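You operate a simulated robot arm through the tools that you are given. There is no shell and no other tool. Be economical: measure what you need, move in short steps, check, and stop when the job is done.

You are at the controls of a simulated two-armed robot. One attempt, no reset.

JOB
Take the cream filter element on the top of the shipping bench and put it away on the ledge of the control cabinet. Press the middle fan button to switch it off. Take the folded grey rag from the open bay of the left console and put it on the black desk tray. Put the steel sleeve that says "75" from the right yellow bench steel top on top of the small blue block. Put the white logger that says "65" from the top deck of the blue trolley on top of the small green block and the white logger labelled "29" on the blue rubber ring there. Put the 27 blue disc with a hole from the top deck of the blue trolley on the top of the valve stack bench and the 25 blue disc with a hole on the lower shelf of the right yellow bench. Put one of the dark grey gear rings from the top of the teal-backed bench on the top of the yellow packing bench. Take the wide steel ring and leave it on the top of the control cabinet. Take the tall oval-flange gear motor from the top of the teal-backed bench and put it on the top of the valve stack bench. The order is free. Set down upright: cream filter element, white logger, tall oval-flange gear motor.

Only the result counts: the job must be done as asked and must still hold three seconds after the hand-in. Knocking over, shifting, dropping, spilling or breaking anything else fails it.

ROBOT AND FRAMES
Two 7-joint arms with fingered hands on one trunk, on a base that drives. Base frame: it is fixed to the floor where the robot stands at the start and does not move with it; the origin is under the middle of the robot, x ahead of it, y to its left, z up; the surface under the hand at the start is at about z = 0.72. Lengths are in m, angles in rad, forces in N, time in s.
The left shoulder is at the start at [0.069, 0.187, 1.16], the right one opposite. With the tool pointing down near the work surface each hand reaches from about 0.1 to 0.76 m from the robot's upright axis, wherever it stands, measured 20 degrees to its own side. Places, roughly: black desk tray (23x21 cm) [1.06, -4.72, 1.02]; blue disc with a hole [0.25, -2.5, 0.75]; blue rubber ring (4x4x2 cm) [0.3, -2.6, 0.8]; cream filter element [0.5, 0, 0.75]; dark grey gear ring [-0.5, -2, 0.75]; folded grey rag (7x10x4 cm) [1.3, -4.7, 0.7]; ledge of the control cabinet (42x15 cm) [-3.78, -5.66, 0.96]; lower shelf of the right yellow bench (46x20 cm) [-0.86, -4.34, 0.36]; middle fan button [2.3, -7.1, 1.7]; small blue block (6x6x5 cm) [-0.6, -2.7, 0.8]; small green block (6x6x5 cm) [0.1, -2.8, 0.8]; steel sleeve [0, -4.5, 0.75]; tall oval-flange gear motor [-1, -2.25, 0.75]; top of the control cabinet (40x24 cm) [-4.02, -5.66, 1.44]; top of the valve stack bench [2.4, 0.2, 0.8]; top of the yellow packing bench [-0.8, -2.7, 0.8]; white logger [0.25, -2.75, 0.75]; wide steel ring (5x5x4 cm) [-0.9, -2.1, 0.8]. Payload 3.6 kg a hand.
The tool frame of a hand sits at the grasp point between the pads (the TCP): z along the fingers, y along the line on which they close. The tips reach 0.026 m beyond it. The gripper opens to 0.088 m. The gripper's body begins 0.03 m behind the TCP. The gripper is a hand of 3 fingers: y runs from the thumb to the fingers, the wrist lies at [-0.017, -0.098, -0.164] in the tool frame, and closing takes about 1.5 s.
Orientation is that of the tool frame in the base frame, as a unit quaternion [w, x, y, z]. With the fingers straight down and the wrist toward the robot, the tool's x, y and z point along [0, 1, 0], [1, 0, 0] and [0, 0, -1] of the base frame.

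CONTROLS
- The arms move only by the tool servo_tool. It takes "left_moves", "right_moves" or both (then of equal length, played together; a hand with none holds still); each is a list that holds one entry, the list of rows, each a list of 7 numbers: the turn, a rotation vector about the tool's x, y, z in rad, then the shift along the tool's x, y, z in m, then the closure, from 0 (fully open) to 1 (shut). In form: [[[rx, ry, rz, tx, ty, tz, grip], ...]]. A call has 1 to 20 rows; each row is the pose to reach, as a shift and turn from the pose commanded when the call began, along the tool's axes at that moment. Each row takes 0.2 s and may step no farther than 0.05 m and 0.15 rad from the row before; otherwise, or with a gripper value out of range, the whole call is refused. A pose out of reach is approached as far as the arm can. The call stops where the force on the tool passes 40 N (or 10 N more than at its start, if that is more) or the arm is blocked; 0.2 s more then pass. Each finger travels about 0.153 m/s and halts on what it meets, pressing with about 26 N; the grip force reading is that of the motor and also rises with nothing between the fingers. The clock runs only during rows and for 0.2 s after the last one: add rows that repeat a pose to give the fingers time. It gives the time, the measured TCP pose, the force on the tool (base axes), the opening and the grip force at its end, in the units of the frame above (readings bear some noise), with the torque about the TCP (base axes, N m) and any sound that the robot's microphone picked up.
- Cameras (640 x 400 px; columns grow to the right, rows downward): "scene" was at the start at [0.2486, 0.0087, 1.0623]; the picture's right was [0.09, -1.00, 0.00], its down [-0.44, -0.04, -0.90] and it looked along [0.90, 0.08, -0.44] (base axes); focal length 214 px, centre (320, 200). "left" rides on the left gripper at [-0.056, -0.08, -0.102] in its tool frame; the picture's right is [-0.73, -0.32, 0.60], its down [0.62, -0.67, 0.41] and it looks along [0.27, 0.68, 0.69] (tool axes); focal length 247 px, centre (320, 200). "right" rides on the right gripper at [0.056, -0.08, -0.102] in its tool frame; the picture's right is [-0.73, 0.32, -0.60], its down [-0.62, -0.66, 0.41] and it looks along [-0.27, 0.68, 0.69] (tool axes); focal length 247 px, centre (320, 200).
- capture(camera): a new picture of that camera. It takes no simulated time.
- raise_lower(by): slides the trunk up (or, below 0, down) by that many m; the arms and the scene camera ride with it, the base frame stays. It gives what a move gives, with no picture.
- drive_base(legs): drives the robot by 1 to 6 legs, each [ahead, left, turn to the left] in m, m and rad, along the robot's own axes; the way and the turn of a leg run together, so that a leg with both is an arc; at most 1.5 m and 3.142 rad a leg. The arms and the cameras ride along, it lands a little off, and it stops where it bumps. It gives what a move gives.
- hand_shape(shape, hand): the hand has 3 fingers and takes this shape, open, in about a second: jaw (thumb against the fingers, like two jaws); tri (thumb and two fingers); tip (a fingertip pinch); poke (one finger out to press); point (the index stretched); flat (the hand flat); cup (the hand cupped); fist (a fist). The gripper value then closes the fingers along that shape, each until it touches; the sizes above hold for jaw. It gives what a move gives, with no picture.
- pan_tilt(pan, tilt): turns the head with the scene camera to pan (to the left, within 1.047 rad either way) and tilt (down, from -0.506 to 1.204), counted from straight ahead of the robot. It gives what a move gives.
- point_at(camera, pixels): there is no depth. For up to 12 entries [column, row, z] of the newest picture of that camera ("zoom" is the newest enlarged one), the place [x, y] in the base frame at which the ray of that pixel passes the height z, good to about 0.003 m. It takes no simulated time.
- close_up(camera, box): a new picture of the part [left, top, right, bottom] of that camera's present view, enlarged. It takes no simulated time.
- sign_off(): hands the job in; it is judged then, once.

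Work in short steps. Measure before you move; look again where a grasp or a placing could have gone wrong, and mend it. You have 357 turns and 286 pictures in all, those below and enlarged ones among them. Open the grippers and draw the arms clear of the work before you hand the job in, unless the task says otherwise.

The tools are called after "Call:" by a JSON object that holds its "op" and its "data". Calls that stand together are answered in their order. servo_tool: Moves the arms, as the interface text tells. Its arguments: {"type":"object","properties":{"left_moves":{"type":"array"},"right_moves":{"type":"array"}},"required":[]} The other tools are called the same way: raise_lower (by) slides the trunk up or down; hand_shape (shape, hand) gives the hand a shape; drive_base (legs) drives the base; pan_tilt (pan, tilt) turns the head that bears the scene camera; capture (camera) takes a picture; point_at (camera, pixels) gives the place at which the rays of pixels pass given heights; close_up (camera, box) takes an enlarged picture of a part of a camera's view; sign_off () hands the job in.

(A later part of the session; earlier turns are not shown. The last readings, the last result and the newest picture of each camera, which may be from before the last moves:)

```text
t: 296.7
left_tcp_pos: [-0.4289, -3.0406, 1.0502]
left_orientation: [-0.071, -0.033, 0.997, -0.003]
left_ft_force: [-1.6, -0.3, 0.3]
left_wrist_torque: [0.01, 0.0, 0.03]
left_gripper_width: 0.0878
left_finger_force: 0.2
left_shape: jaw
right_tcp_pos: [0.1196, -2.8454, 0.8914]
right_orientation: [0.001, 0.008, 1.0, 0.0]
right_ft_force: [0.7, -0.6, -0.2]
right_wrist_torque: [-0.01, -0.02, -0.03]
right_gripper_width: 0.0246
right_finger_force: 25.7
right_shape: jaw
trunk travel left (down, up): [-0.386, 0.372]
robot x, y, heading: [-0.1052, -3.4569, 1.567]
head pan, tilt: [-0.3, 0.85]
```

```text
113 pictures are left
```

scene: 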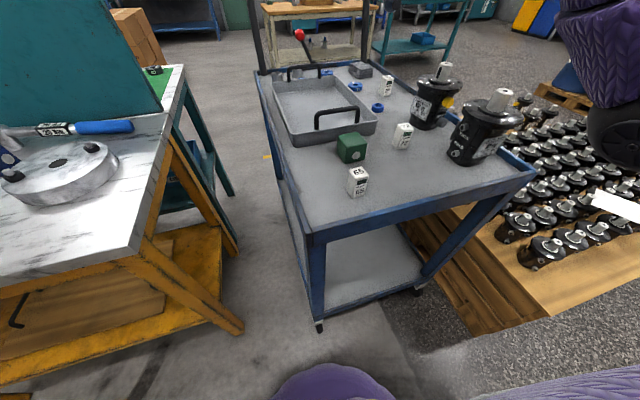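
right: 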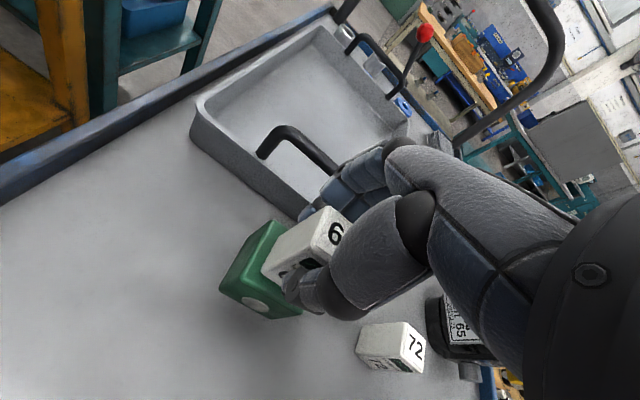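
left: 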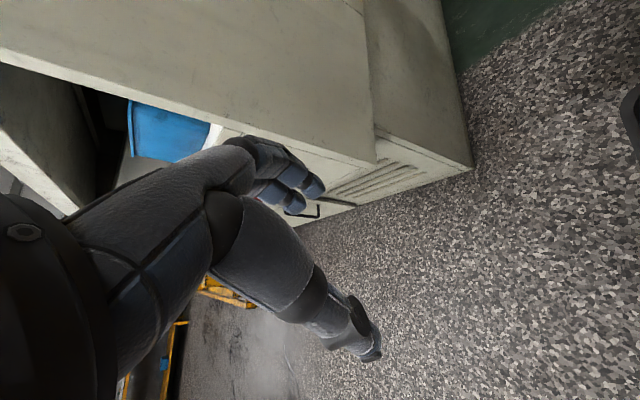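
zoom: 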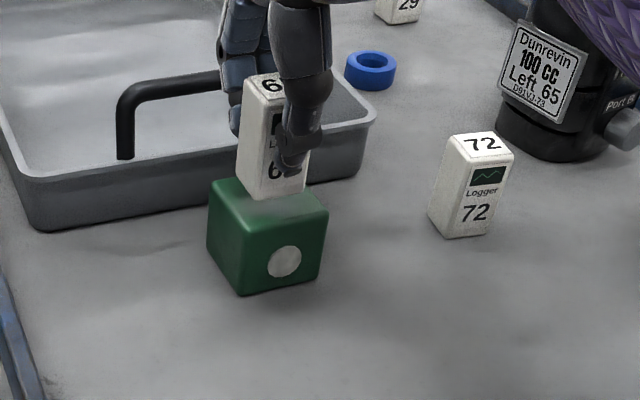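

Good alignment. I lower to contact, then release and rise.

Call:
{"op": "servo_tool", "data": {"right_moves": [[[0, 0, 0, 0, 0, 0.004, 1], [0, 0, 0, 0, 0, 0.008, 1], [0, 0, 0, 0, 0, 0.01, 1], [0, 0, 0, 0, 0, 0.01, 1]]]}}

```text
t: 297.7
left_tcp_pos: [-0.4278, -3.0409, 1.0495]
left_orientation: [-0.071, -0.032, 0.997, -0.004]
left_ft_force: [0.4, -0.4, -0.4]
left_wrist_torque: [0.02, -0.03, 0.01]
left_gripper_width: 0.0879
left_finger_force: 0.0
left_shape: jaw
right_tcp_pos: [0.1206, -2.844, 0.881]
right_orientation: [0.001, 0.009, 1.0, 0.0]
right_ft_force: [0.1, 0.3, -1.0]
right_wrist_torque: [-0.03, -0.02, 0.0]
right_gripper_width: 0.0245
right_finger_force: 26.5
right_shape: jaw
trunk travel left (down, up): [-0.386, 0.372]
robot x, y, heading: [-0.1051, -3.4584, 1.568]
head pan, tilt: [-0.3, 0.85]
```

No contact yet; I continue down in small steps.

Call:
{"op": "servo_tool", "data": {"right_moves": [[[0, 0, 0, 0, 0, 0.002, 1], [0, 0, 0, 0, 0, 0.004, 1], [0, 0, 0, 0, 0, 0.006, 1], [0, 0, 0, 0, 0, 0.006, 1]]]}}

Call:
{"op": "close_up", "data": {"camera": "scene", "box": [330, 100, 400, 170]}}

```text
t: 298.7
left_tcp_pos: [-0.429, -3.0414, 1.0513]
left_orientation: [-0.072, -0.033, 0.997, -0.002]
left_ft_force: [1.1, 0.4, 0.4]
left_wrist_torque: [0.04, -0.01, -0.05]
left_gripper_width: 0.0879
left_finger_force: 0.0
left_shape: jaw
right_tcp_pos: [0.1197, -2.8448, 0.8769]
right_orientation: [0.001, 0.008, 1.0, 0.001]
right_ft_force: [-1.2, 0.1, 8.2]
right_wrist_torque: [-0.05, 0.03, -0.05]
right_gripper_width: 0.0249
right_finger_force: 25.9
right_shape: jaw
trunk travel left (down, up): [-0.386, 0.372]
robot x, y, heading: [-0.1043, -3.4579, 1.565]
head pan, tilt: [-0.3, 0.85]
```

```text
5.71 times, centred on (365, 135) of scene
```

zoom: 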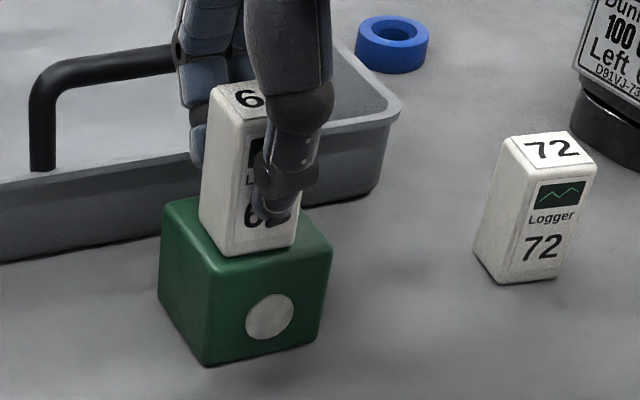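

On the block, centred. Release and rise.

Call:
{"op": "servo_tool", "data": {"right_moves": [[[0, 0, 0, 0, 0, -0.001, 0.7], [0, 0, 0, 0, 0, -0.001, 0.6], [0, 0, 0, 0, 0, -0.001, 0.5], [0, 0, 0, 0, 0, -0.001, 0.4], [0, 0, 0, 0, 0, -0.001, 0.35], [0, 0, 0, 0, 0, -0.01, 0.35], [0, 0, 0, 0, 0, -0.04, 0.35], [0, 0, 0, 0, 0, -0.08, 0.35], [0, 0, 0, 0, 0, -0.12, 0.35], [0, 0, 0, 0, 0, -0.16, 0.35], [0, 0, 0, 0, 0, -0.2, 0.2]]]}}

Call:
{"op": "capture", "data": {"camera": "right"}}

```text
t: 301.1
left_tcp_pos: [-0.4287, -3.0404, 1.0498]
left_orientation: [-0.072, -0.033, 0.997, -0.004]
left_ft_force: [0.7, -0.4, -0.4]
left_wrist_torque: [0.02, 0.0, 0.01]
left_gripper_width: 0.0882
left_finger_force: 0.0
left_shape: jaw
right_tcp_pos: [0.1214, -2.845, 1.0736]
right_orientation: [0.001, 0.009, 1.0, 0.0]
right_ft_force: [0.3, 0.0, 0.0]
right_wrist_torque: [0.0, -0.01, -0.01]
right_gripper_width: 0.0701
right_finger_force: 0.1
right_shape: jaw
trunk travel left (down, up): [-0.386, 0.372]
robot x, y, heading: [-0.1016, -3.4553, 1.56]
head pan, tilt: [-0.3, 0.85]
```

```text
111 pictures are left
```

right: 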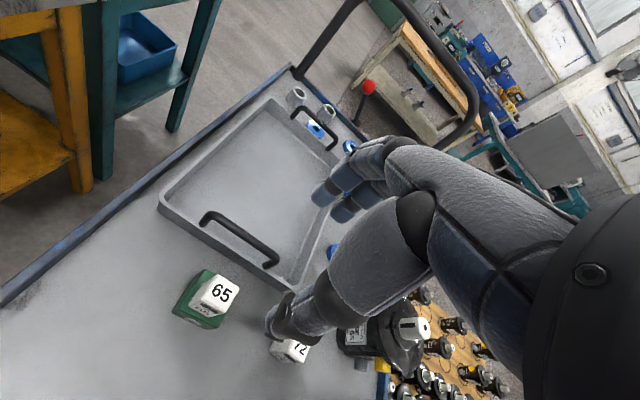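

Logger 65 is done. I compute approximate positions of logger 29, the ring and the discs from the last scene picture.

Call:
{"op": "point_at", "data": {"camera": "scene", "pixels": [[386, 80, 0.84], [386, 94, 0.79], [377, 106, 0.8], [355, 87, 0.8], [328, 72, 0.8], [360, 70, 0.8], [440, 68, 0.95], [432, 125, 0.79], [256, 75, 0.8], [325, 122, 0.83]]}}

```text
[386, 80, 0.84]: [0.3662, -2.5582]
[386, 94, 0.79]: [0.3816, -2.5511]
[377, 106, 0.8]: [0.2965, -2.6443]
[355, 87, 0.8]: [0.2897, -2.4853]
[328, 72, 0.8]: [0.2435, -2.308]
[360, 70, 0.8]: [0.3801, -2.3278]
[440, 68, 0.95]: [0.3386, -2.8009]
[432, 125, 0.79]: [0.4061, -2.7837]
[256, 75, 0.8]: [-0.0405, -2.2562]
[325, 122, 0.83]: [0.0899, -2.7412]
```

Next the rag while I'm south. I back off, turn to face −y and drive east to the left console.

Call:
{"op": "drive_base", "data": {"legs": [[-0.15, 0, 0], [0, 0, -3.136], [0, 1.3, 0]]}}

Call:
{"op": "pan_tilt", "data": {"pan": 0, "tilt": 0.5}}

Call:
{"op": "capture", "data": {"camera": "scene"}}

```text
t: 314.9
left_tcp_pos: [1.4196, -3.9284, 1.0499]
left_orientation: [-0.009, 0.99, 0.121, 0.071]
left_ft_force: [0.1, -0.2, 0.6]
left_wrist_torque: [0.0, 0.0, 0.01]
left_gripper_width: 0.088
left_finger_force: 0.1
left_shape: jaw
right_tcp_pos: [0.9129, -4.2185, 1.0734]
right_orientation: [0.0, 0.997, 0.079, -0.001]
right_ft_force: [-0.6, 0.1, 0.1]
right_wrist_torque: [-0.01, -0.02, 0.0]
right_gripper_width: 0.0702
right_finger_force: 0.1
right_shape: jaw
trunk travel left (down, up): [-0.386, 0.372]
robot x, y, heading: [1.0257, -3.5735, -1.401]
head pan, tilt: [-0.3, 0.85]
stopped in leg 3: the robot was blocked; the commanded pose is now the measured one
```

```text
t: 315.7
left_tcp_pos: [1.418, -3.9298, 1.0506]
left_orientation: [-0.008, 0.99, 0.119, 0.072]
left_ft_force: [-0.6, -0.7, -0.6]
left_wrist_torque: [0.01, 0.07, 0.01]
left_gripper_width: 0.0878
left_finger_force: 0.1
left_shape: jaw
right_tcp_pos: [0.9096, -4.2182, 1.0734]
right_orientation: [0.001, 0.997, 0.079, -0.001]
right_ft_force: [0.5, 0.2, 0.8]
right_wrist_torque: [-0.01, 0.02, 0.02]
right_gripper_width: 0.0703
right_finger_force: 0.0
right_shape: jaw
trunk travel left (down, up): [-0.386, 0.372]
robot x, y, heading: [1.0251, -3.5751, -1.399]
head pan, tilt: [0.0, 0.499]
```

```text
110 pictures are left
```

scene: 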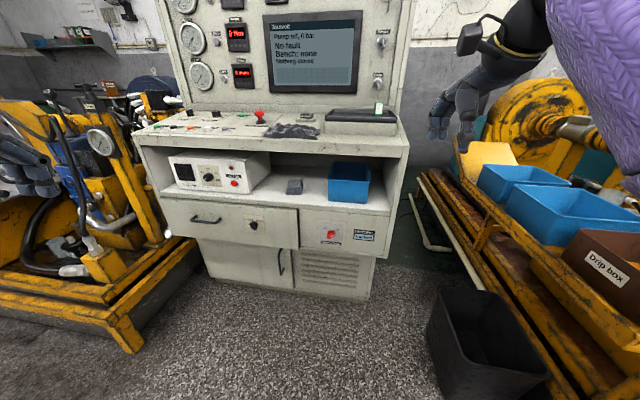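

I touched the motor crate behind me. I move 0.15 m south, straighten, then look at the console bay.

Call:
{"op": "drive_base", "data": {"legs": [[0.15, -0.03, 0], [0, 0, -0.17]]}}

Call:
{"op": "close_up", "data": {"camera": "scene", "box": [120, 90, 440, 290]}}

Call:
{"op": "capture", "data": {"camera": "left"}}

```text
t: 317.8
left_tcp_pos: [1.3476, -4.1469, 1.051]
left_orientation: [-0.003, 0.997, 0.036, 0.072]
left_ft_force: [-0.4, -0.7, 0.0]
left_wrist_torque: [0.0, 0.01, 0.0]
left_gripper_width: 0.0877
left_finger_force: 0.0
left_shape: jaw
right_tcp_pos: [0.7993, -4.3471, 1.0728]
right_orientation: [0.0, 1.0, -0.007, -0.001]
right_ft_force: [-0.2, 0.6, 0.1]
right_wrist_torque: [-0.01, 0.0, 0.03]
right_gripper_width: 0.0703
right_finger_force: 0.0
right_shape: jaw
trunk travel left (down, up): [-0.386, 0.372]
robot x, y, heading: [1.0197, -3.7334, -1.568]
head pan, tilt: [0.0, 0.499]
```

```text
2.00 times, centred on (280, 190) of scene
```

zoom: 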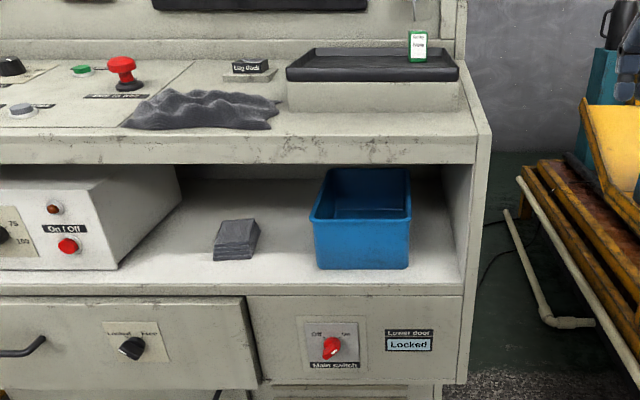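

```text
108 pictures are left
```

left: 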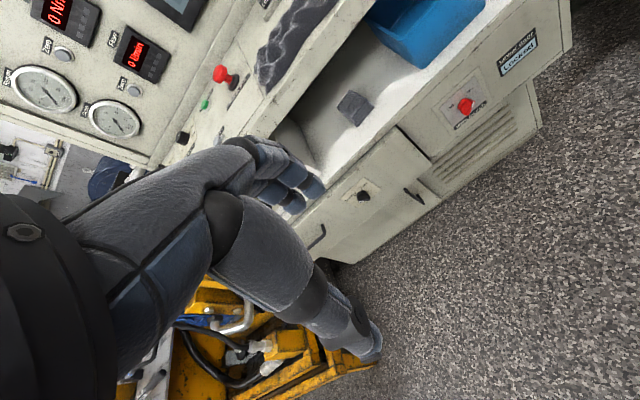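

The folded rag is at zoom (236,240), left view (355,107). I triangulate rag, bay floor edge, and tray.

Call:
{"op": "point_at", "data": {"camera": "zoom", "pixels": [[236, 232, 0.74], [236, 232, 0.78], [236, 232, 0.82], [240, 290, 0.72], [240, 290, 0.76], [370, 160, 0.96], [370, 65, 1.02], [290, 75, 1.02], [458, 75, 1.02], [362, 265, 0.76]]}}

Call:
{"op": "point_at", "data": {"camera": "left", "pixels": [[355, 103, 0.74], [355, 103, 0.78], [355, 103, 0.82], [400, 130, 0.72], [400, 130, 0.76]]}}

```text
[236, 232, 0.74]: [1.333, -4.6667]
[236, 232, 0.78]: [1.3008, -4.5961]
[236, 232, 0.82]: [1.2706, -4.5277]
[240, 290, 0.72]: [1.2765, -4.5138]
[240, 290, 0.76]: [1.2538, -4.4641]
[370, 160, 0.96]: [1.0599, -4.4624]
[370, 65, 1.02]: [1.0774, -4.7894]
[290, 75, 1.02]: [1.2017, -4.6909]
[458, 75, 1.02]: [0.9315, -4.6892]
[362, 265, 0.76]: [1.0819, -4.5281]
```

```text
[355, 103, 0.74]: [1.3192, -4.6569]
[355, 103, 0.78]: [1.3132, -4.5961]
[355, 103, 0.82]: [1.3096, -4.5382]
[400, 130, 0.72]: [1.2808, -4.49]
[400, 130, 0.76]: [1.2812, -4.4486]
```

Rag top centre ≈(1.312,−4.615,0.77), shelf ≈0.73, front edge y≈−4.48. I check the left machine's extents for my left arm.

Call:
{"op": "point_at", "data": {"camera": "scene", "pixels": [[130, 352, 0.0], [195, 262, 0.1], [70, 270, 0.6], [104, 170, 0.9], [60, 110, 1.1], [100, 140, 1.0]]}}

Call:
{"op": "pan_tilt", "data": {"pan": 0.7, "tilt": 0.5}}

Call:
{"op": "capture", "data": {"camera": "scene"}}

```text
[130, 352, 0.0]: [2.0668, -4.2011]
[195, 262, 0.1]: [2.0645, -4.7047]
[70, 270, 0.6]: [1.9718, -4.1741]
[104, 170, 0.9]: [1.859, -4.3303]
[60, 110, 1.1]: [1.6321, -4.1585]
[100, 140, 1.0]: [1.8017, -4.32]
```

```text
t: 318.9
left_tcp_pos: [1.3484, -4.1474, 1.0511]
left_orientation: [-0.002, 0.997, 0.036, 0.072]
left_ft_force: [-0.7, -0.8, -0.8]
left_wrist_torque: [0.01, 0.01, 0.02]
left_gripper_width: 0.088
left_finger_force: 0.0
left_shape: jaw
right_tcp_pos: [0.8003, -4.3474, 1.0734]
right_orientation: [0.0, 1.0, -0.006, -0.001]
right_ft_force: [-0.1, -0.5, 0.0]
right_wrist_torque: [-0.03, -0.01, 0.03]
right_gripper_width: 0.07
right_finger_force: 0.1
right_shape: jaw
trunk travel left (down, up): [-0.386, 0.372]
robot x, y, heading: [1.0222, -3.7313, -1.561]
head pan, tilt: [0.7, 0.499]
```

```text
107 pictures are left
```

scene: 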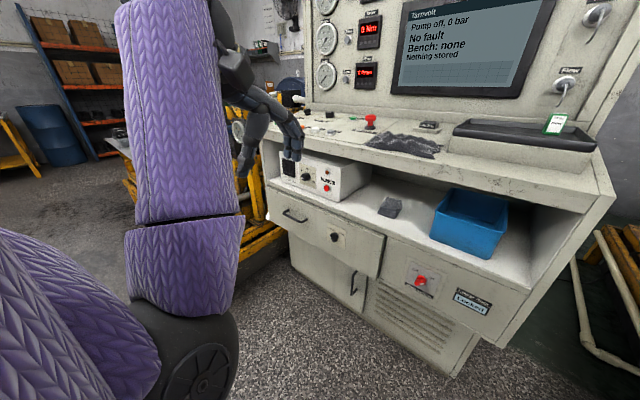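

Machine is beyond x≈1.85, so there's room. I turn the right hand sideways (yaw −1.5) in front of the bay, then tilt it forward.

Call:
{"op": "servo_tool", "data": {"right_moves": [[[0, 0, -0.136, 0.026, -0.007, 0.005, 0.1], [0, 0, -0.273, 0.051, -0.014, 0.009, 0], [0, 0, -0.409, 0.077, -0.021, 0.014, 0], [0, 0, -0.545, 0.103, -0.028, 0.018, 0], [0, 0, -0.682, 0.128, -0.035, 0.023, 0], [0, 0, -0.818, 0.154, -0.042, 0.027, 0], [0, 0, -0.955, 0.179, -0.049, 0.032, 0], [0, 0, -1.091, 0.205, -0.056, 0.036, 0], [0, 0, -1.227, 0.231, -0.063, 0.041, 0], [0, 0, -1.364, 0.256, -0.07, 0.045, 0], [0, 0, -1.5, 0.282, -0.077, 0.05, 0]]]}}

Call:
{"op": "servo_tool", "data": {"right_moves": [[[0, -0.133, 0, 0, 0, 0.009, 0], [0, -0.267, 0, 0, 0, 0.018, 0], [0, -0.4, 0, 0, 0, 0.028, 0], [0, -0.533, 0, 0, 0, 0.037, 0], [0, -0.667, 0, 0, 0, 0.046, 0], [0, -0.8, 0, 0, 0, 0.055, 0], [0, -0.933, 0, 0, 0, 0.065, 0], [0, -1.067, 0, 0, 0, 0.074, 0], [0, -1.2, 0, 0, 0, 0.083, 0]]]}}

Call:
{"op": "pan_tilt", "data": {"pan": 0.1, "tilt": 0.6}}

Call:
{"op": "capture", "data": {"camera": "scene"}}

```text
t: 321.2
left_tcp_pos: [1.3501, -4.1472, 1.0505]
left_orientation: [-0.003, 0.997, 0.036, 0.071]
left_ft_force: [0.3, 0.0, -0.5]
left_wrist_torque: [0.01, -0.03, 0.02]
left_gripper_width: 0.0878
left_finger_force: 0.0
left_shape: jaw
right_tcp_pos: [1.0844, -4.2724, 1.025]
right_orientation: [-0.001, 0.735, 0.679, 0.0]
right_ft_force: [-0.5, 0.5, 0.2]
right_wrist_torque: [0.0, 0.07, -0.02]
right_gripper_width: 0.0877
right_finger_force: 0.1
right_shape: jaw
trunk travel left (down, up): [-0.386, 0.372]
robot x, y, heading: [1.0205, -3.729, -1.566]
head pan, tilt: [0.7, 0.499]
```

```text
t: 323.2
left_tcp_pos: [1.3483, -4.1458, 1.0504]
left_orientation: [-0.003, 0.997, 0.036, 0.073]
left_ft_force: [0.0, -0.6, -0.3]
left_wrist_torque: [-0.02, 0.0, 0.0]
left_gripper_width: 0.088
left_finger_force: 0.1
left_shape: jaw
right_tcp_pos: [1.0833, -4.2718, 0.9409]
right_orientation: [0.383, 0.606, 0.559, -0.417]
right_ft_force: [0.7, 0.0, 0.1]
right_wrist_torque: [-0.03, -0.01, -0.01]
right_gripper_width: 0.0878
right_finger_force: 0.0
right_shape: jaw
trunk travel left (down, up): [-0.386, 0.372]
robot x, y, heading: [1.0201, -3.7323, -1.571]
head pan, tilt: [0.7, 0.499]
```

```text
t: 324.2
left_tcp_pos: [1.3489, -4.1459, 1.0508]
left_orientation: [-0.003, 0.997, 0.035, 0.072]
left_ft_force: [-0.4, 0.5, 0.5]
left_wrist_torque: [0.04, 0.0, 0.01]
left_gripper_width: 0.0877
left_finger_force: 0.1
left_shape: jaw
right_tcp_pos: [1.083, -4.2724, 0.942]
right_orientation: [0.381, 0.607, 0.56, -0.416]
right_ft_force: [0.3, 0.7, 0.5]
right_wrist_torque: [0.0, -0.01, 0.0]
right_gripper_width: 0.0875
right_finger_force: 0.0
right_shape: jaw
trunk travel left (down, up): [-0.386, 0.372]
robot x, y, heading: [1.0253, -3.7294, -1.568]
head pan, tilt: [0.099, 0.6]
```

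```text
106 pictures are left
```

scene: 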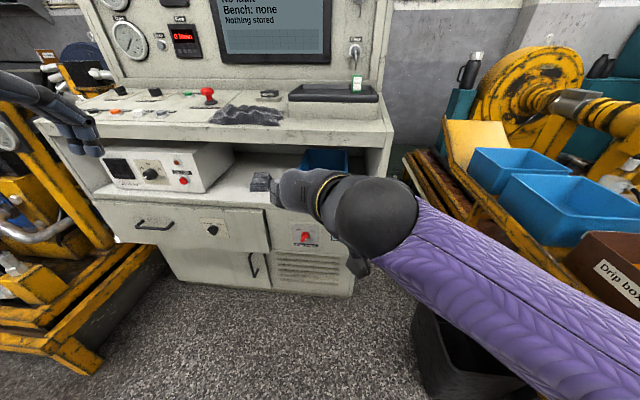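

I lower the trunk 0.15 and move the base so the hand faces the rag, then look through the right camera.

Call:
{"op": "raise_lower", "data": {"by": -0.15}}

Call:
{"op": "drive_base", "data": {"legs": [[0, 0.225, 0], [0.14, 0, 0]]}}

Call:
{"op": "capture", "data": {"camera": "right"}}

Call:
{"op": "capture", "data": {"camera": "scene"}}

```text
t: 326.0
left_tcp_pos: [1.3767, -4.1497, 0.8959]
left_orientation: [-0.014, 0.992, 0.054, 0.111]
left_ft_force: [0.2, 0.2, 0.2]
left_wrist_torque: [0.0, 0.03, 0.0]
left_gripper_width: 0.0878
left_finger_force: 0.0
left_shape: jaw
right_tcp_pos: [1.0827, -4.2743, 0.7901]
right_orientation: [0.382, 0.607, 0.56, -0.415]
right_ft_force: [-0.4, -0.1, 0.5]
right_wrist_torque: [0.01, -0.02, 0.0]
right_gripper_width: 0.0876
right_finger_force: 0.0
right_shape: jaw
trunk travel left (down, up): [-0.236, 0.522]
robot x, y, heading: [1.0211, -3.7384, -1.572]
head pan, tilt: [0.099, 0.6]
```

```text
t: 328.7
left_tcp_pos: [1.6066, -4.2931, 0.8994]
left_orientation: [-0.011, 0.992, 0.058, 0.108]
left_ft_force: [0.4, -0.3, 0.1]
left_wrist_torque: [0.0, -0.01, -0.03]
left_gripper_width: 0.0878
left_finger_force: 0.1
left_shape: jaw
right_tcp_pos: [1.3155, -4.4158, 0.7888]
right_orientation: [0.383, 0.605, 0.562, -0.414]
right_ft_force: [-0.3, -0.1, -0.1]
right_wrist_torque: [0.02, 0.02, -0.05]
right_gripper_width: 0.0875
right_finger_force: 0.1
right_shape: jaw
trunk travel left (down, up): [-0.236, 0.522]
robot x, y, heading: [1.2525, -3.8782, -1.564]
head pan, tilt: [0.099, 0.6]
```

```text
105 pictures are left
```

right: 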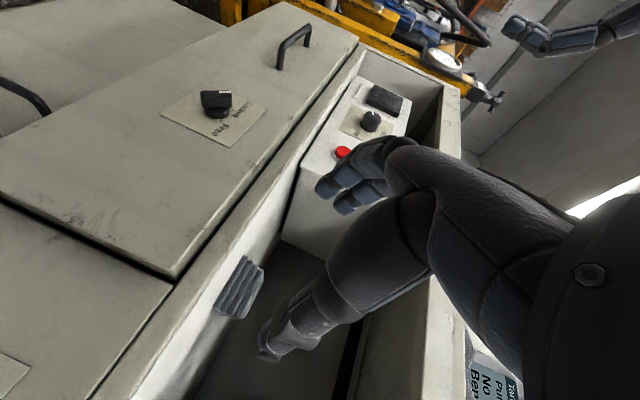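

```text
104 pictures are left
```

scene: 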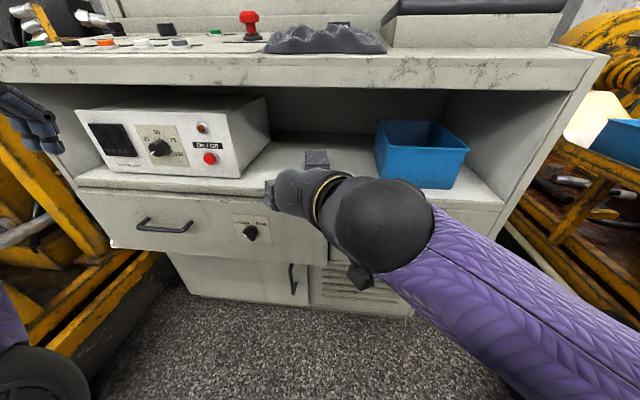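

Call:
{"op": "close_up", "data": {"camera": "right", "box": [180, 220, 340, 370]}}

Call:
{"op": "close_up", "data": {"camera": "scene", "box": [250, 120, 390, 210]}}

Call:
{"op": "point_at", "data": {"camera": "scene", "pixels": [[317, 153, 0.76], [317, 153, 0.77], [317, 153, 0.78], [305, 152, 0.77], [329, 151, 0.77]]}}

Call:
{"op": "point_at", "data": {"camera": "right", "pixels": [[238, 290, 0.75], [243, 258, 0.75], [235, 317, 0.75], [222, 275, 0.73]]}}

```text
2.67 times, centred on (260, 295) of right
```

zoom: 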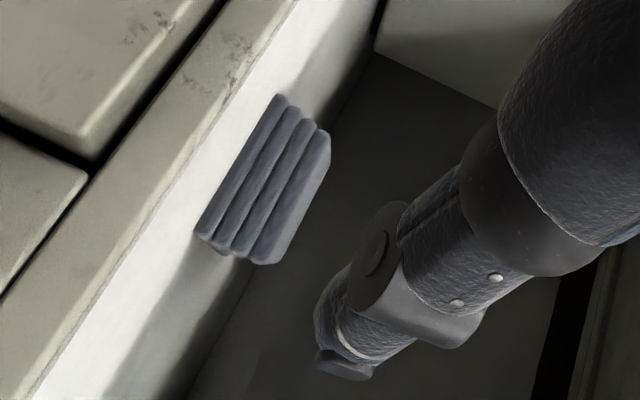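

```text
4.44 times, centred on (320, 165) of scene
```

zoom: 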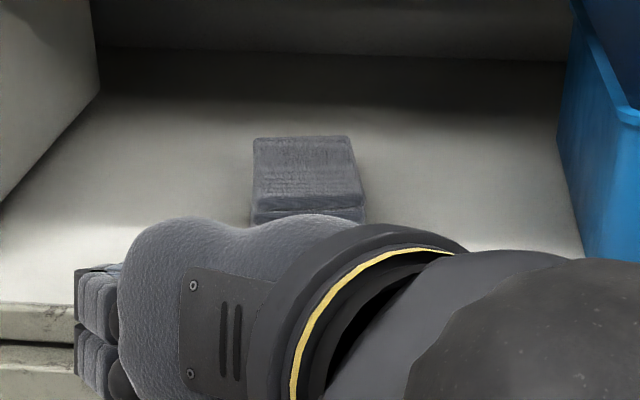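

```text
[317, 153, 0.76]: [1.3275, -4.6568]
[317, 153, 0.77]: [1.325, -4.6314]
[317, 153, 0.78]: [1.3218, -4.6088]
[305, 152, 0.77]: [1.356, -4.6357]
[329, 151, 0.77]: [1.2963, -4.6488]
```

```text
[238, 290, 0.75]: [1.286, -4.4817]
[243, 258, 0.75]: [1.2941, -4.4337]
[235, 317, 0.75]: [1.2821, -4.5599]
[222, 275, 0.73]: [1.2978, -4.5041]
```

Rag: centre ≈(1.313,−4.605), z 0.718–0.758. I slide the hand in around it (TCP → (1.313,−4.59,0.755)).

Call:
{"op": "servo_tool", "data": {"right_moves": [[[0, 0, 0, -0.006, 0.002, 0.035, 0], [0, 0, 0, -0.013, 0.004, 0.07, 0], [0, 0, 0, -0.019, 0.007, 0.105, 0], [0, 0, 0, -0.025, 0.009, 0.14, 0], [0, 0, 0, -0.0315, 0.011, 0.17, 0], [0, 0, 0, -0.0315, 0.011, 0.17, 0]]]}}

Call:
{"op": "capture", "data": {"camera": "right"}}

```text
t: 330.1
left_tcp_pos: [1.608, -4.2936, 0.9003]
left_orientation: [-0.01, 0.992, 0.059, 0.111]
left_ft_force: [0.7, 0.7, 0.5]
left_wrist_torque: [0.01, -0.01, -0.03]
left_gripper_width: 0.0877
left_finger_force: 0.0
left_shape: jaw
right_tcp_pos: [1.3128, -4.5863, 0.7609]
right_orientation: [0.384, 0.605, 0.563, -0.413]
right_ft_force: [0.1, -0.2, 0.2]
right_wrist_torque: [-0.01, 0.0, 0.03]
right_gripper_width: 0.0874
right_finger_force: 0.0
right_shape: jaw
trunk travel left (down, up): [-0.236, 0.522]
robot x, y, heading: [1.2513, -3.8792, -1.556]
head pan, tilt: [0.099, 0.6]
```

```text
101 pictures are left
```

right: 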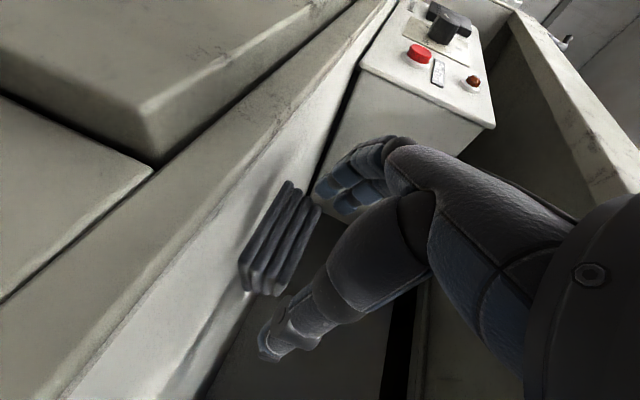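

The rag front is still ~3 cm ahead of the TCP and slightly lower. I advance 4 cm and slightly down, then close.

Call:
{"op": "servo_tool", "data": {"right_moves": [[[0, 0, 0, -0.003, 0.001, 0.015, 0], [0, 0, 0, -0.006, 0.002, 0.03, 0], [0, 0, 0, -0.007, 0.003, 0.04, 0], [0, 0, 0, -0.007, 0.003, 0.04, 0.3], [0, 0, 0, -0.007, 0.003, 0.04, 0.6], [0, 0, 0, -0.007, 0.003, 0.04, 1], [0, 0, 0, -0.007, 0.003, 0.04, 1], [0, 0, 0, -0.007, 0.003, 0.04, 1], [0, 0, 0, -0.007, 0.003, 0.04, 1]]]}}

Call:
{"op": "capture", "data": {"camera": "right"}}

```text
t: 332.1
left_tcp_pos: [1.6084, -4.2931, 0.9003]
left_orientation: [-0.011, 0.992, 0.058, 0.111]
left_ft_force: [-0.7, 0.0, -0.2]
left_wrist_torque: [0.0, 0.02, -0.03]
left_gripper_width: 0.088
left_finger_force: 0.0
left_shape: jaw
right_tcp_pos: [1.3097, -4.618, 0.7543]
right_orientation: [0.383, 0.605, 0.562, -0.414]
right_ft_force: [-1.5, -1.0, 1.5]
right_wrist_torque: [0.06, -0.01, -0.02]
right_gripper_width: 0.0609
right_finger_force: 26.0
right_shape: jaw
right hand out of reach, approached as far as the arm can: row 3, 4, 5, 6, 7, 8, 9
trunk travel left (down, up): [-0.236, 0.522]
robot x, y, heading: [1.2548, -3.8784, -1.563]
head pan, tilt: [0.099, 0.6]
```

```text
100 pictures are left
```

right: 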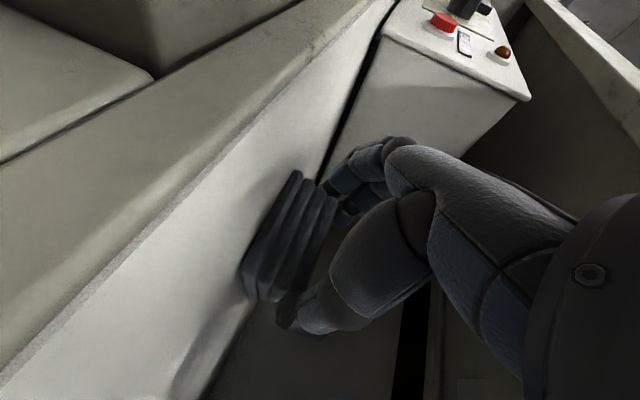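

Gripped (61 mm). I lift 3 cm, then back the base out 0.25 m and check.

Call:
{"op": "servo_tool", "data": {"right_moves": [[[0, 0, 0, -0.012, 0, -0.008, 1], [0, 0, 0, -0.022, 0, -0.015, 1], [0, 0, 0, -0.03, 0, -0.02, 1]]]}}

Call:
{"op": "drive_base", "data": {"legs": [[-0.28, 0, 0]]}}

Call:
{"op": "capture", "data": {"camera": "right"}}

```text
t: 332.9
left_tcp_pos: [1.6085, -4.2939, 0.8993]
left_orientation: [-0.011, 0.992, 0.058, 0.111]
left_ft_force: [0.5, 1.4, -0.2]
left_wrist_torque: [0.03, 0.0, -0.01]
left_gripper_width: 0.0878
left_finger_force: 0.0
left_shape: jaw
right_tcp_pos: [1.3103, -4.6104, 0.789]
right_orientation: [0.382, 0.605, 0.562, -0.414]
right_ft_force: [0.2, 0.1, -0.3]
right_wrist_torque: [0.01, 0.01, -0.02]
right_gripper_width: 0.0607
right_finger_force: 26.2
right_shape: jaw
trunk travel left (down, up): [-0.236, 0.522]
robot x, y, heading: [1.2517, -3.8753, -1.562]
head pan, tilt: [0.099, 0.6]
```

```text
t: 334.9
left_tcp_pos: [1.6068, -4.0075, 0.8995]
left_orientation: [-0.011, 0.992, 0.06, 0.111]
left_ft_force: [-0.4, 0.3, -0.3]
left_wrist_torque: [0.02, 0.01, -0.03]
left_gripper_width: 0.088
left_finger_force: 0.1
left_shape: jaw
right_tcp_pos: [1.3084, -4.3252, 0.79]
right_orientation: [0.382, 0.605, 0.563, -0.414]
right_ft_force: [-0.5, 0.1, -0.1]
right_wrist_torque: [0.07, 0.02, -0.01]
right_gripper_width: 0.0608
right_finger_force: 25.5
right_shape: jaw
trunk travel left (down, up): [-0.236, 0.522]
robot x, y, heading: [1.2493, -3.5917, -1.556]
head pan, tilt: [0.099, 0.6]
```

```text
99 pictures are left
```

right: 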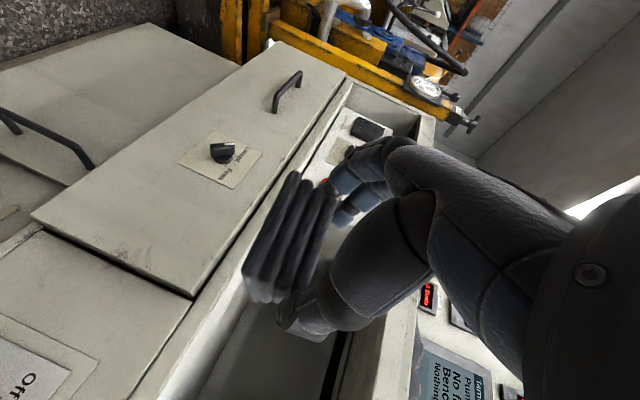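

Rag in hand. I raise the trunk 0.35, then drive so the rag is above the tray's left part, and look.

Call:
{"op": "raise_lower", "data": {"by": 0.35}}

Call:
{"op": "drive_base", "data": {"legs": [[0, -0.205, -0.01], [0.3, 0, 0]]}}

Call:
{"op": "pan_tilt", "data": {"pan": 0, "tilt": 0.5}}

Call:
{"op": "capture", "data": {"camera": "scene"}}

Call:
{"op": "capture", "data": {"camera": "right"}}

```text
t: 338.3
left_tcp_pos: [1.6052, -4.0073, 1.2494]
left_orientation: [-0.01, 0.992, 0.059, 0.111]
left_ft_force: [1.1, 0.7, 0.3]
left_wrist_torque: [-0.01, 0.03, 0.0]
left_gripper_width: 0.088
left_finger_force: 0.0
left_shape: jaw
right_tcp_pos: [1.3088, -4.3112, 1.2223]
right_orientation: [0.418, 0.581, 0.538, -0.445]
right_ft_force: [0.0, -0.1, -0.9]
right_wrist_torque: [-0.01, 0.01, 0.01]
right_gripper_width: 0.0605
right_finger_force: 26.5
right_shape: jaw
trunk travel left (down, up): [-0.586, 0.172]
robot x, y, heading: [1.2463, -3.5885, -1.556]
head pan, tilt: [0.099, 0.6]
```

```text
t: 341.5
left_tcp_pos: [1.4055, -4.3096, 1.2499]
left_orientation: [-0.01, 0.992, 0.057, 0.111]
left_ft_force: [0.2, -0.5, -0.4]
left_wrist_torque: [0.05, 0.0, 0.0]
left_gripper_width: 0.0877
left_finger_force: 0.0
left_shape: jaw
right_tcp_pos: [1.1077, -4.6112, 1.221]
right_orientation: [0.418, 0.582, 0.536, -0.447]
right_ft_force: [0.0, -0.1, -0.8]
right_wrist_torque: [0.0, 0.01, 0.02]
right_gripper_width: 0.0604
right_finger_force: 26.2
right_shape: jaw
trunk travel left (down, up): [-0.586, 0.172]
robot x, y, heading: [1.0506, -3.8938, -1.564]
head pan, tilt: [0.099, 0.6]
```

```text
t: 342.2
left_tcp_pos: [1.4067, -4.3089, 1.2499]
left_orientation: [-0.01, 0.992, 0.057, 0.11]
left_ft_force: [-0.1, 0.6, 0.6]
left_wrist_torque: [0.04, 0.02, -0.01]
left_gripper_width: 0.0877
left_finger_force: 0.1
left_shape: jaw
right_tcp_pos: [1.1061, -4.6117, 1.2211]
right_orientation: [0.419, 0.582, 0.535, -0.446]
right_ft_force: [-0.7, 0.5, -1.2]
right_wrist_torque: [0.08, -0.01, 0.01]
right_gripper_width: 0.0607
right_finger_force: 25.9
right_shape: jaw
trunk travel left (down, up): [-0.586, 0.172]
robot x, y, heading: [1.0506, -3.8911, -1.565]
head pan, tilt: [0.0, 0.499]
```

```text
98 pictures are left
```

scene: 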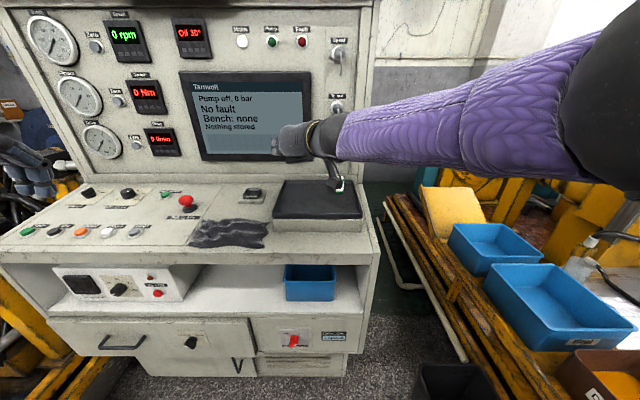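

```text
97 pictures are left
```

right: 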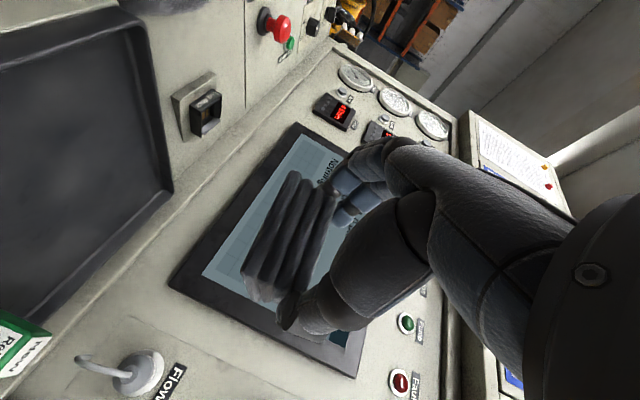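

I measure the tray corners.

Call:
{"op": "point_at", "data": {"camera": "scene", "pixels": [[276, 216, 1.03], [361, 214, 1.03], [284, 182, 1.03], [352, 181, 1.03], [276, 216, 1.05], [361, 214, 1.05], [284, 182, 1.05], [340, 186, 1.05]]}}

Call:
{"op": "point_at", "data": {"camera": "right", "pixels": [[170, 185, 1.03], [130, 10, 1.03], [10, 310, 1.03], [170, 185, 1.05], [130, 10, 1.05]]}}

```text
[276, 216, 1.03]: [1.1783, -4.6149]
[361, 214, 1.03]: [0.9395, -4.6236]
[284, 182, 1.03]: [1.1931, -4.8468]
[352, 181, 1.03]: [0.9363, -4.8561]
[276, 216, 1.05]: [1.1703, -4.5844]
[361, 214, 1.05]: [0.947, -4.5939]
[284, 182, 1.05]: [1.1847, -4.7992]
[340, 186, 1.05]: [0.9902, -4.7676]
```

```text
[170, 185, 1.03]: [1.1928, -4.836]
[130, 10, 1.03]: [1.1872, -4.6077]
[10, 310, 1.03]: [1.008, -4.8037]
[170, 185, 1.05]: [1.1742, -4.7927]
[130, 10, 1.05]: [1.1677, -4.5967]
```

Tray rim z≈1.04, x 0.94–1.18, y −4.60…−4.83. I level the rag (ry +0.12), move forward 8.5 cm, and lower the trunk 0.1.

Call:
{"op": "servo_tool", "data": {"right_moves": [[[0, 0.06, 0, 0, 0, 0, 1], [0, 0.12, 0, 0, 0, 0, 1], [0, 0.12, 0, 0, 0, 0, 1]]]}}

Call:
{"op": "drive_base", "data": {"legs": [[0.088, 0, -0.006]]}}

Call:
{"op": "raise_lower", "data": {"by": -0.1}}

Call:
{"op": "capture", "data": {"camera": "right"}}

Call:
{"op": "capture", "data": {"camera": "scene"}}

```text
t: 343.0
left_tcp_pos: [1.4053, -4.3084, 1.249]
left_orientation: [-0.011, 0.992, 0.057, 0.111]
left_ft_force: [-0.2, 0.0, 0.0]
left_wrist_torque: [0.0, -0.02, 0.02]
left_gripper_width: 0.088
left_finger_force: 0.0
left_shape: jaw
right_tcp_pos: [1.1088, -4.6088, 1.2237]
right_orientation: [0.385, 0.608, 0.56, -0.41]
right_ft_force: [-0.4, 0.7, -0.3]
right_wrist_torque: [0.04, 0.01, 0.02]
right_gripper_width: 0.0607
right_finger_force: 26.0
right_shape: jaw
right hand out of reach, approached as far as the arm can: row 2, 3
trunk travel left (down, up): [-0.586, 0.172]
robot x, y, heading: [1.0505, -3.8922, -1.566]
head pan, tilt: [0.0, 0.499]
```

```text
t: 344.1
left_tcp_pos: [1.4026, -4.4006, 1.2479]
left_orientation: [-0.011, 0.992, 0.054, 0.111]
left_ft_force: [-0.9, 0.6, -0.3]
left_wrist_torque: [0.01, 0.01, -0.01]
left_gripper_width: 0.0879
left_finger_force: 0.0
left_shape: jaw
right_tcp_pos: [1.105, -4.6978, 1.2239]
right_orientation: [0.382, 0.61, 0.558, -0.411]
right_ft_force: [0.0, 0.0, -0.1]
right_wrist_torque: [0.03, 0.01, -0.02]
right_gripper_width: 0.0604
right_finger_force: 26.0
right_shape: jaw
trunk travel left (down, up): [-0.586, 0.172]
robot x, y, heading: [1.0495, -3.9786, -1.568]
head pan, tilt: [0.0, 0.499]
```

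```text
t: 345.4
left_tcp_pos: [1.4038, -4.3988, 1.1503]
left_orientation: [-0.01, 0.992, 0.054, 0.111]
left_ft_force: [0.1, -0.1, -0.1]
left_wrist_torque: [0.0, 0.04, 0.0]
left_gripper_width: 0.0876
left_finger_force: 0.1
left_shape: jaw
right_tcp_pos: [1.1052, -4.6972, 1.1257]
right_orientation: [0.383, 0.611, 0.557, -0.412]
right_ft_force: [0.2, 0.1, -0.7]
right_wrist_torque: [0.01, 0.01, -0.02]
right_gripper_width: 0.0604
right_finger_force: 26.1
right_shape: jaw
trunk travel left (down, up): [-0.486, 0.272]
robot x, y, heading: [1.0544, -3.9783, -1.576]
head pan, tilt: [0.0, 0.499]
```

```text
96 pictures are left
```

right: 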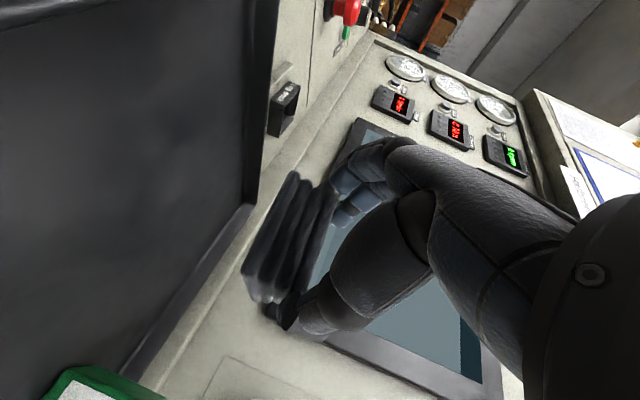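

```text
95 pictures are left
```

scene: 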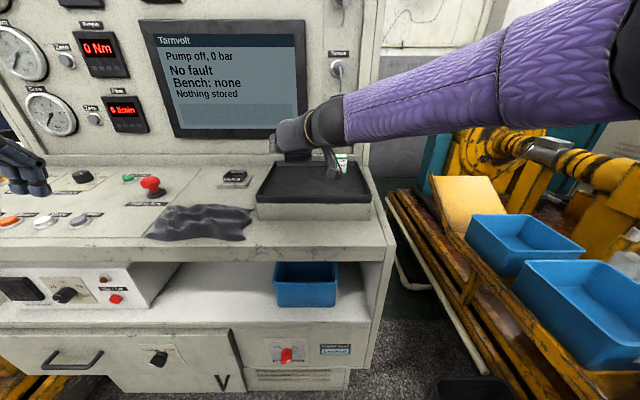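

I lower the rag the last 6 cm into the tray by arm, watching force.

Call:
{"op": "servo_tool", "data": {"right_moves": [[[0, 0, 0, 0.019, 0, 0.007, 1], [0, 0, 0, 0.037, 0, 0.014, 1], [0, 0, 0, 0.047, 0, 0.018, 1], [0, 0, 0, 0.053, 0, 0.021, 1], [0, 0, 0, 0.053, 0, 0.021, 1]]]}}

Call:
{"op": "close_up", "data": {"camera": "scene", "box": [230, 100, 390, 220]}}

Call:
{"op": "capture", "data": {"camera": "right"}}

```text
t: 346.6
left_tcp_pos: [1.4029, -4.3987, 1.15]
left_orientation: [-0.01, 0.992, 0.054, 0.11]
left_ft_force: [0.5, -0.3, 0.2]
left_wrist_torque: [-0.01, -0.01, -0.01]
left_gripper_width: 0.0881
left_finger_force: 0.1
left_shape: jaw
right_tcp_pos: [1.1072, -4.6881, 1.0776]
right_orientation: [0.384, 0.61, 0.557, -0.412]
right_ft_force: [0.8, -1.2, -0.6]
right_wrist_torque: [0.01, 0.0, 0.04]
right_gripper_width: 0.0605
right_finger_force: 26.2
right_shape: jaw
right hand out of reach, approached as far as the arm can: row 2, 3, 4, 5
trunk travel left (down, up): [-0.486, 0.272]
robot x, y, heading: [1.0499, -3.9784, -1.57]
head pan, tilt: [0.0, 0.499]
```

```text
3.33 times, centred on (310, 160) of scene
```

zoom: 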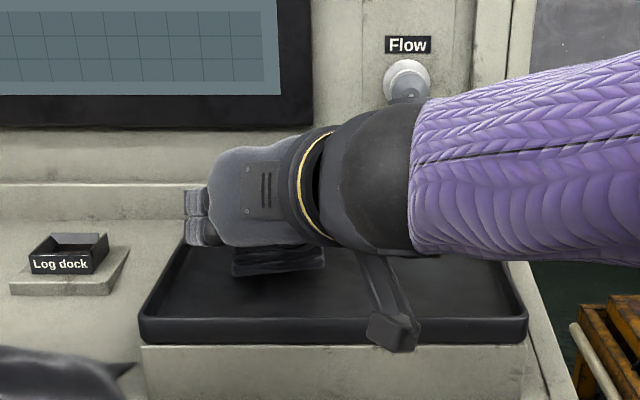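

```text
93 pictures are left
```

right: 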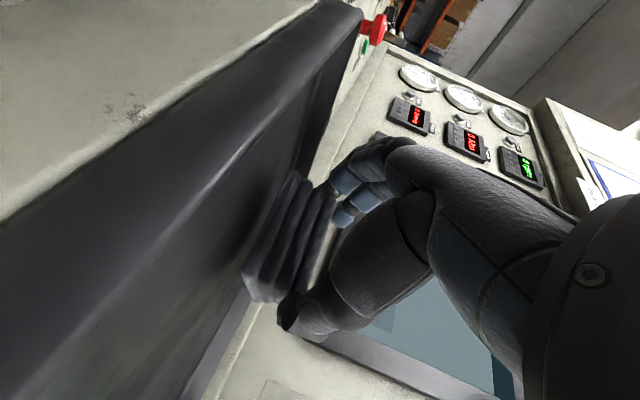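

The rag hangs ~1 cm above the tray floor; the wrist camera is near the front rim. I lower the trunk 1 cm and release.

Call:
{"op": "raise_lower", "data": {"by": -0.01}}

Call:
{"op": "servo_tool", "data": {"right_moves": [[[0, 0, 0, 0, 0, 0, 0.7], [0, 0, 0, 0, 0, 0, 0.4], [0, 0, 0, 0, 0, 0, 0.2], [0, 0, 0, 0, 0, 0, 0.0], [0, 0, 0, 0, 0, 0, 0.0], [0, 0, 0, 0, 0, 0, 0.0], [0, 0, 0, 0, 0, 0, 0.0]]]}}

Call:
{"op": "close_up", "data": {"camera": "scene", "box": [230, 100, 390, 220]}}

```text
t: 347.2
left_tcp_pos: [1.4037, -4.3992, 1.1401]
left_orientation: [-0.01, 0.992, 0.054, 0.11]
left_ft_force: [-1.1, -0.5, -0.1]
left_wrist_torque: [0.01, 0.01, 0.02]
left_gripper_width: 0.088
left_finger_force: 0.0
left_shape: jaw
right_tcp_pos: [1.1067, -4.6894, 1.0681]
right_orientation: [0.384, 0.61, 0.558, -0.411]
right_ft_force: [0.3, -0.8, -0.3]
right_wrist_torque: [-0.01, -0.01, 0.02]
right_gripper_width: 0.06
right_finger_force: 25.7
right_shape: jaw
trunk travel left (down, up): [-0.476, 0.282]
robot x, y, heading: [1.0473, -3.9808, -1.577]
head pan, tilt: [0.0, 0.499]
```

```text
t: 348.8
left_tcp_pos: [1.4039, -4.3986, 1.1393]
left_orientation: [-0.011, 0.992, 0.054, 0.112]
left_ft_force: [-0.3, -0.3, -0.2]
left_wrist_torque: [-0.02, 0.02, 0.03]
left_gripper_width: 0.0881
left_finger_force: 0.0
left_shape: jaw
right_tcp_pos: [1.1069, -4.6888, 1.0673]
right_orientation: [0.384, 0.611, 0.557, -0.411]
right_ft_force: [0.0, -0.2, 0.2]
right_wrist_torque: [-0.02, 0.02, 0.0]
right_gripper_width: 0.0875
right_finger_force: 0.1
right_shape: jaw
trunk travel left (down, up): [-0.476, 0.282]
robot x, y, heading: [1.051, -3.9806, -1.57]
head pan, tilt: [0.0, 0.499]
```

```text
3.33 times, centred on (310, 160) of scene
```

zoom: 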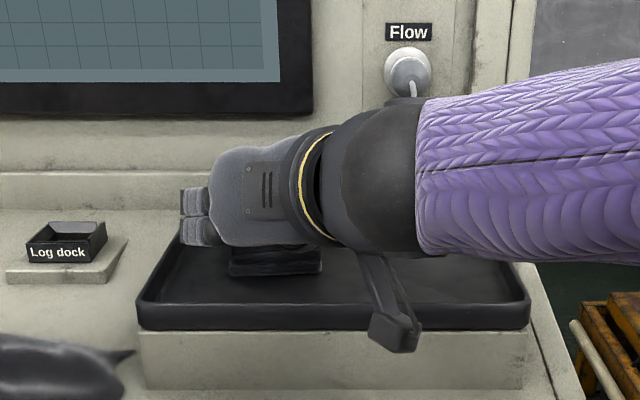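

Released on the tray. I raise 3 cm, back away and check the tray.

Call:
{"op": "raise_lower", "data": {"by": 0.04}}

Call:
{"op": "drive_base", "data": {"legs": [[-0.3, 0, 0]]}}

Call:
{"op": "capture", "data": {"camera": "scene"}}

```text
t: 349.6
left_tcp_pos: [1.404, -4.3995, 1.1786]
left_orientation: [-0.01, 0.992, 0.055, 0.111]
left_ft_force: [0.5, 0.5, 0.7]
left_wrist_torque: [-0.01, 0.02, 0.02]
left_gripper_width: 0.0878
left_finger_force: 0.0
left_shape: jaw
right_tcp_pos: [1.1058, -4.6876, 1.1114]
right_orientation: [0.385, 0.609, 0.557, -0.413]
right_ft_force: [0.5, -0.8, -0.9]
right_wrist_torque: [-0.01, -0.01, -0.02]
right_gripper_width: 0.0879
right_finger_force: 0.0
right_shape: jaw
trunk travel left (down, up): [-0.516, 0.242]
robot x, y, heading: [1.0464, -3.9845, -1.571]
head pan, tilt: [0.0, 0.499]
```

```text
t: 351.6
left_tcp_pos: [1.4026, -4.1111, 1.1792]
left_orientation: [-0.01, 0.992, 0.053, 0.111]
left_ft_force: [-0.1, 0.6, 0.0]
left_wrist_torque: [0.03, 0.02, -0.01]
left_gripper_width: 0.088
left_finger_force: 0.0
left_shape: jaw
right_tcp_pos: [1.1057, -4.4001, 1.1116]
right_orientation: [0.385, 0.61, 0.555, -0.414]
right_ft_force: [-1.0, -0.1, 0.2]
right_wrist_torque: [0.01, -0.01, -0.01]
right_gripper_width: 0.0875
right_finger_force: 0.1
right_shape: jaw
trunk travel left (down, up): [-0.516, 0.242]
robot x, y, heading: [1.0539, -3.6925, -1.572]
head pan, tilt: [0.0, 0.499]
```

```text
91 pictures are left
```

scene: 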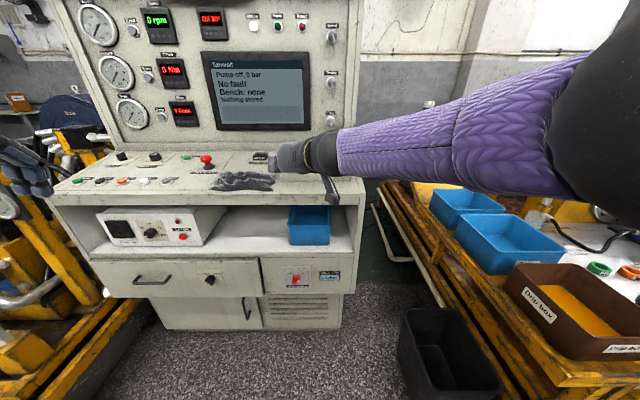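

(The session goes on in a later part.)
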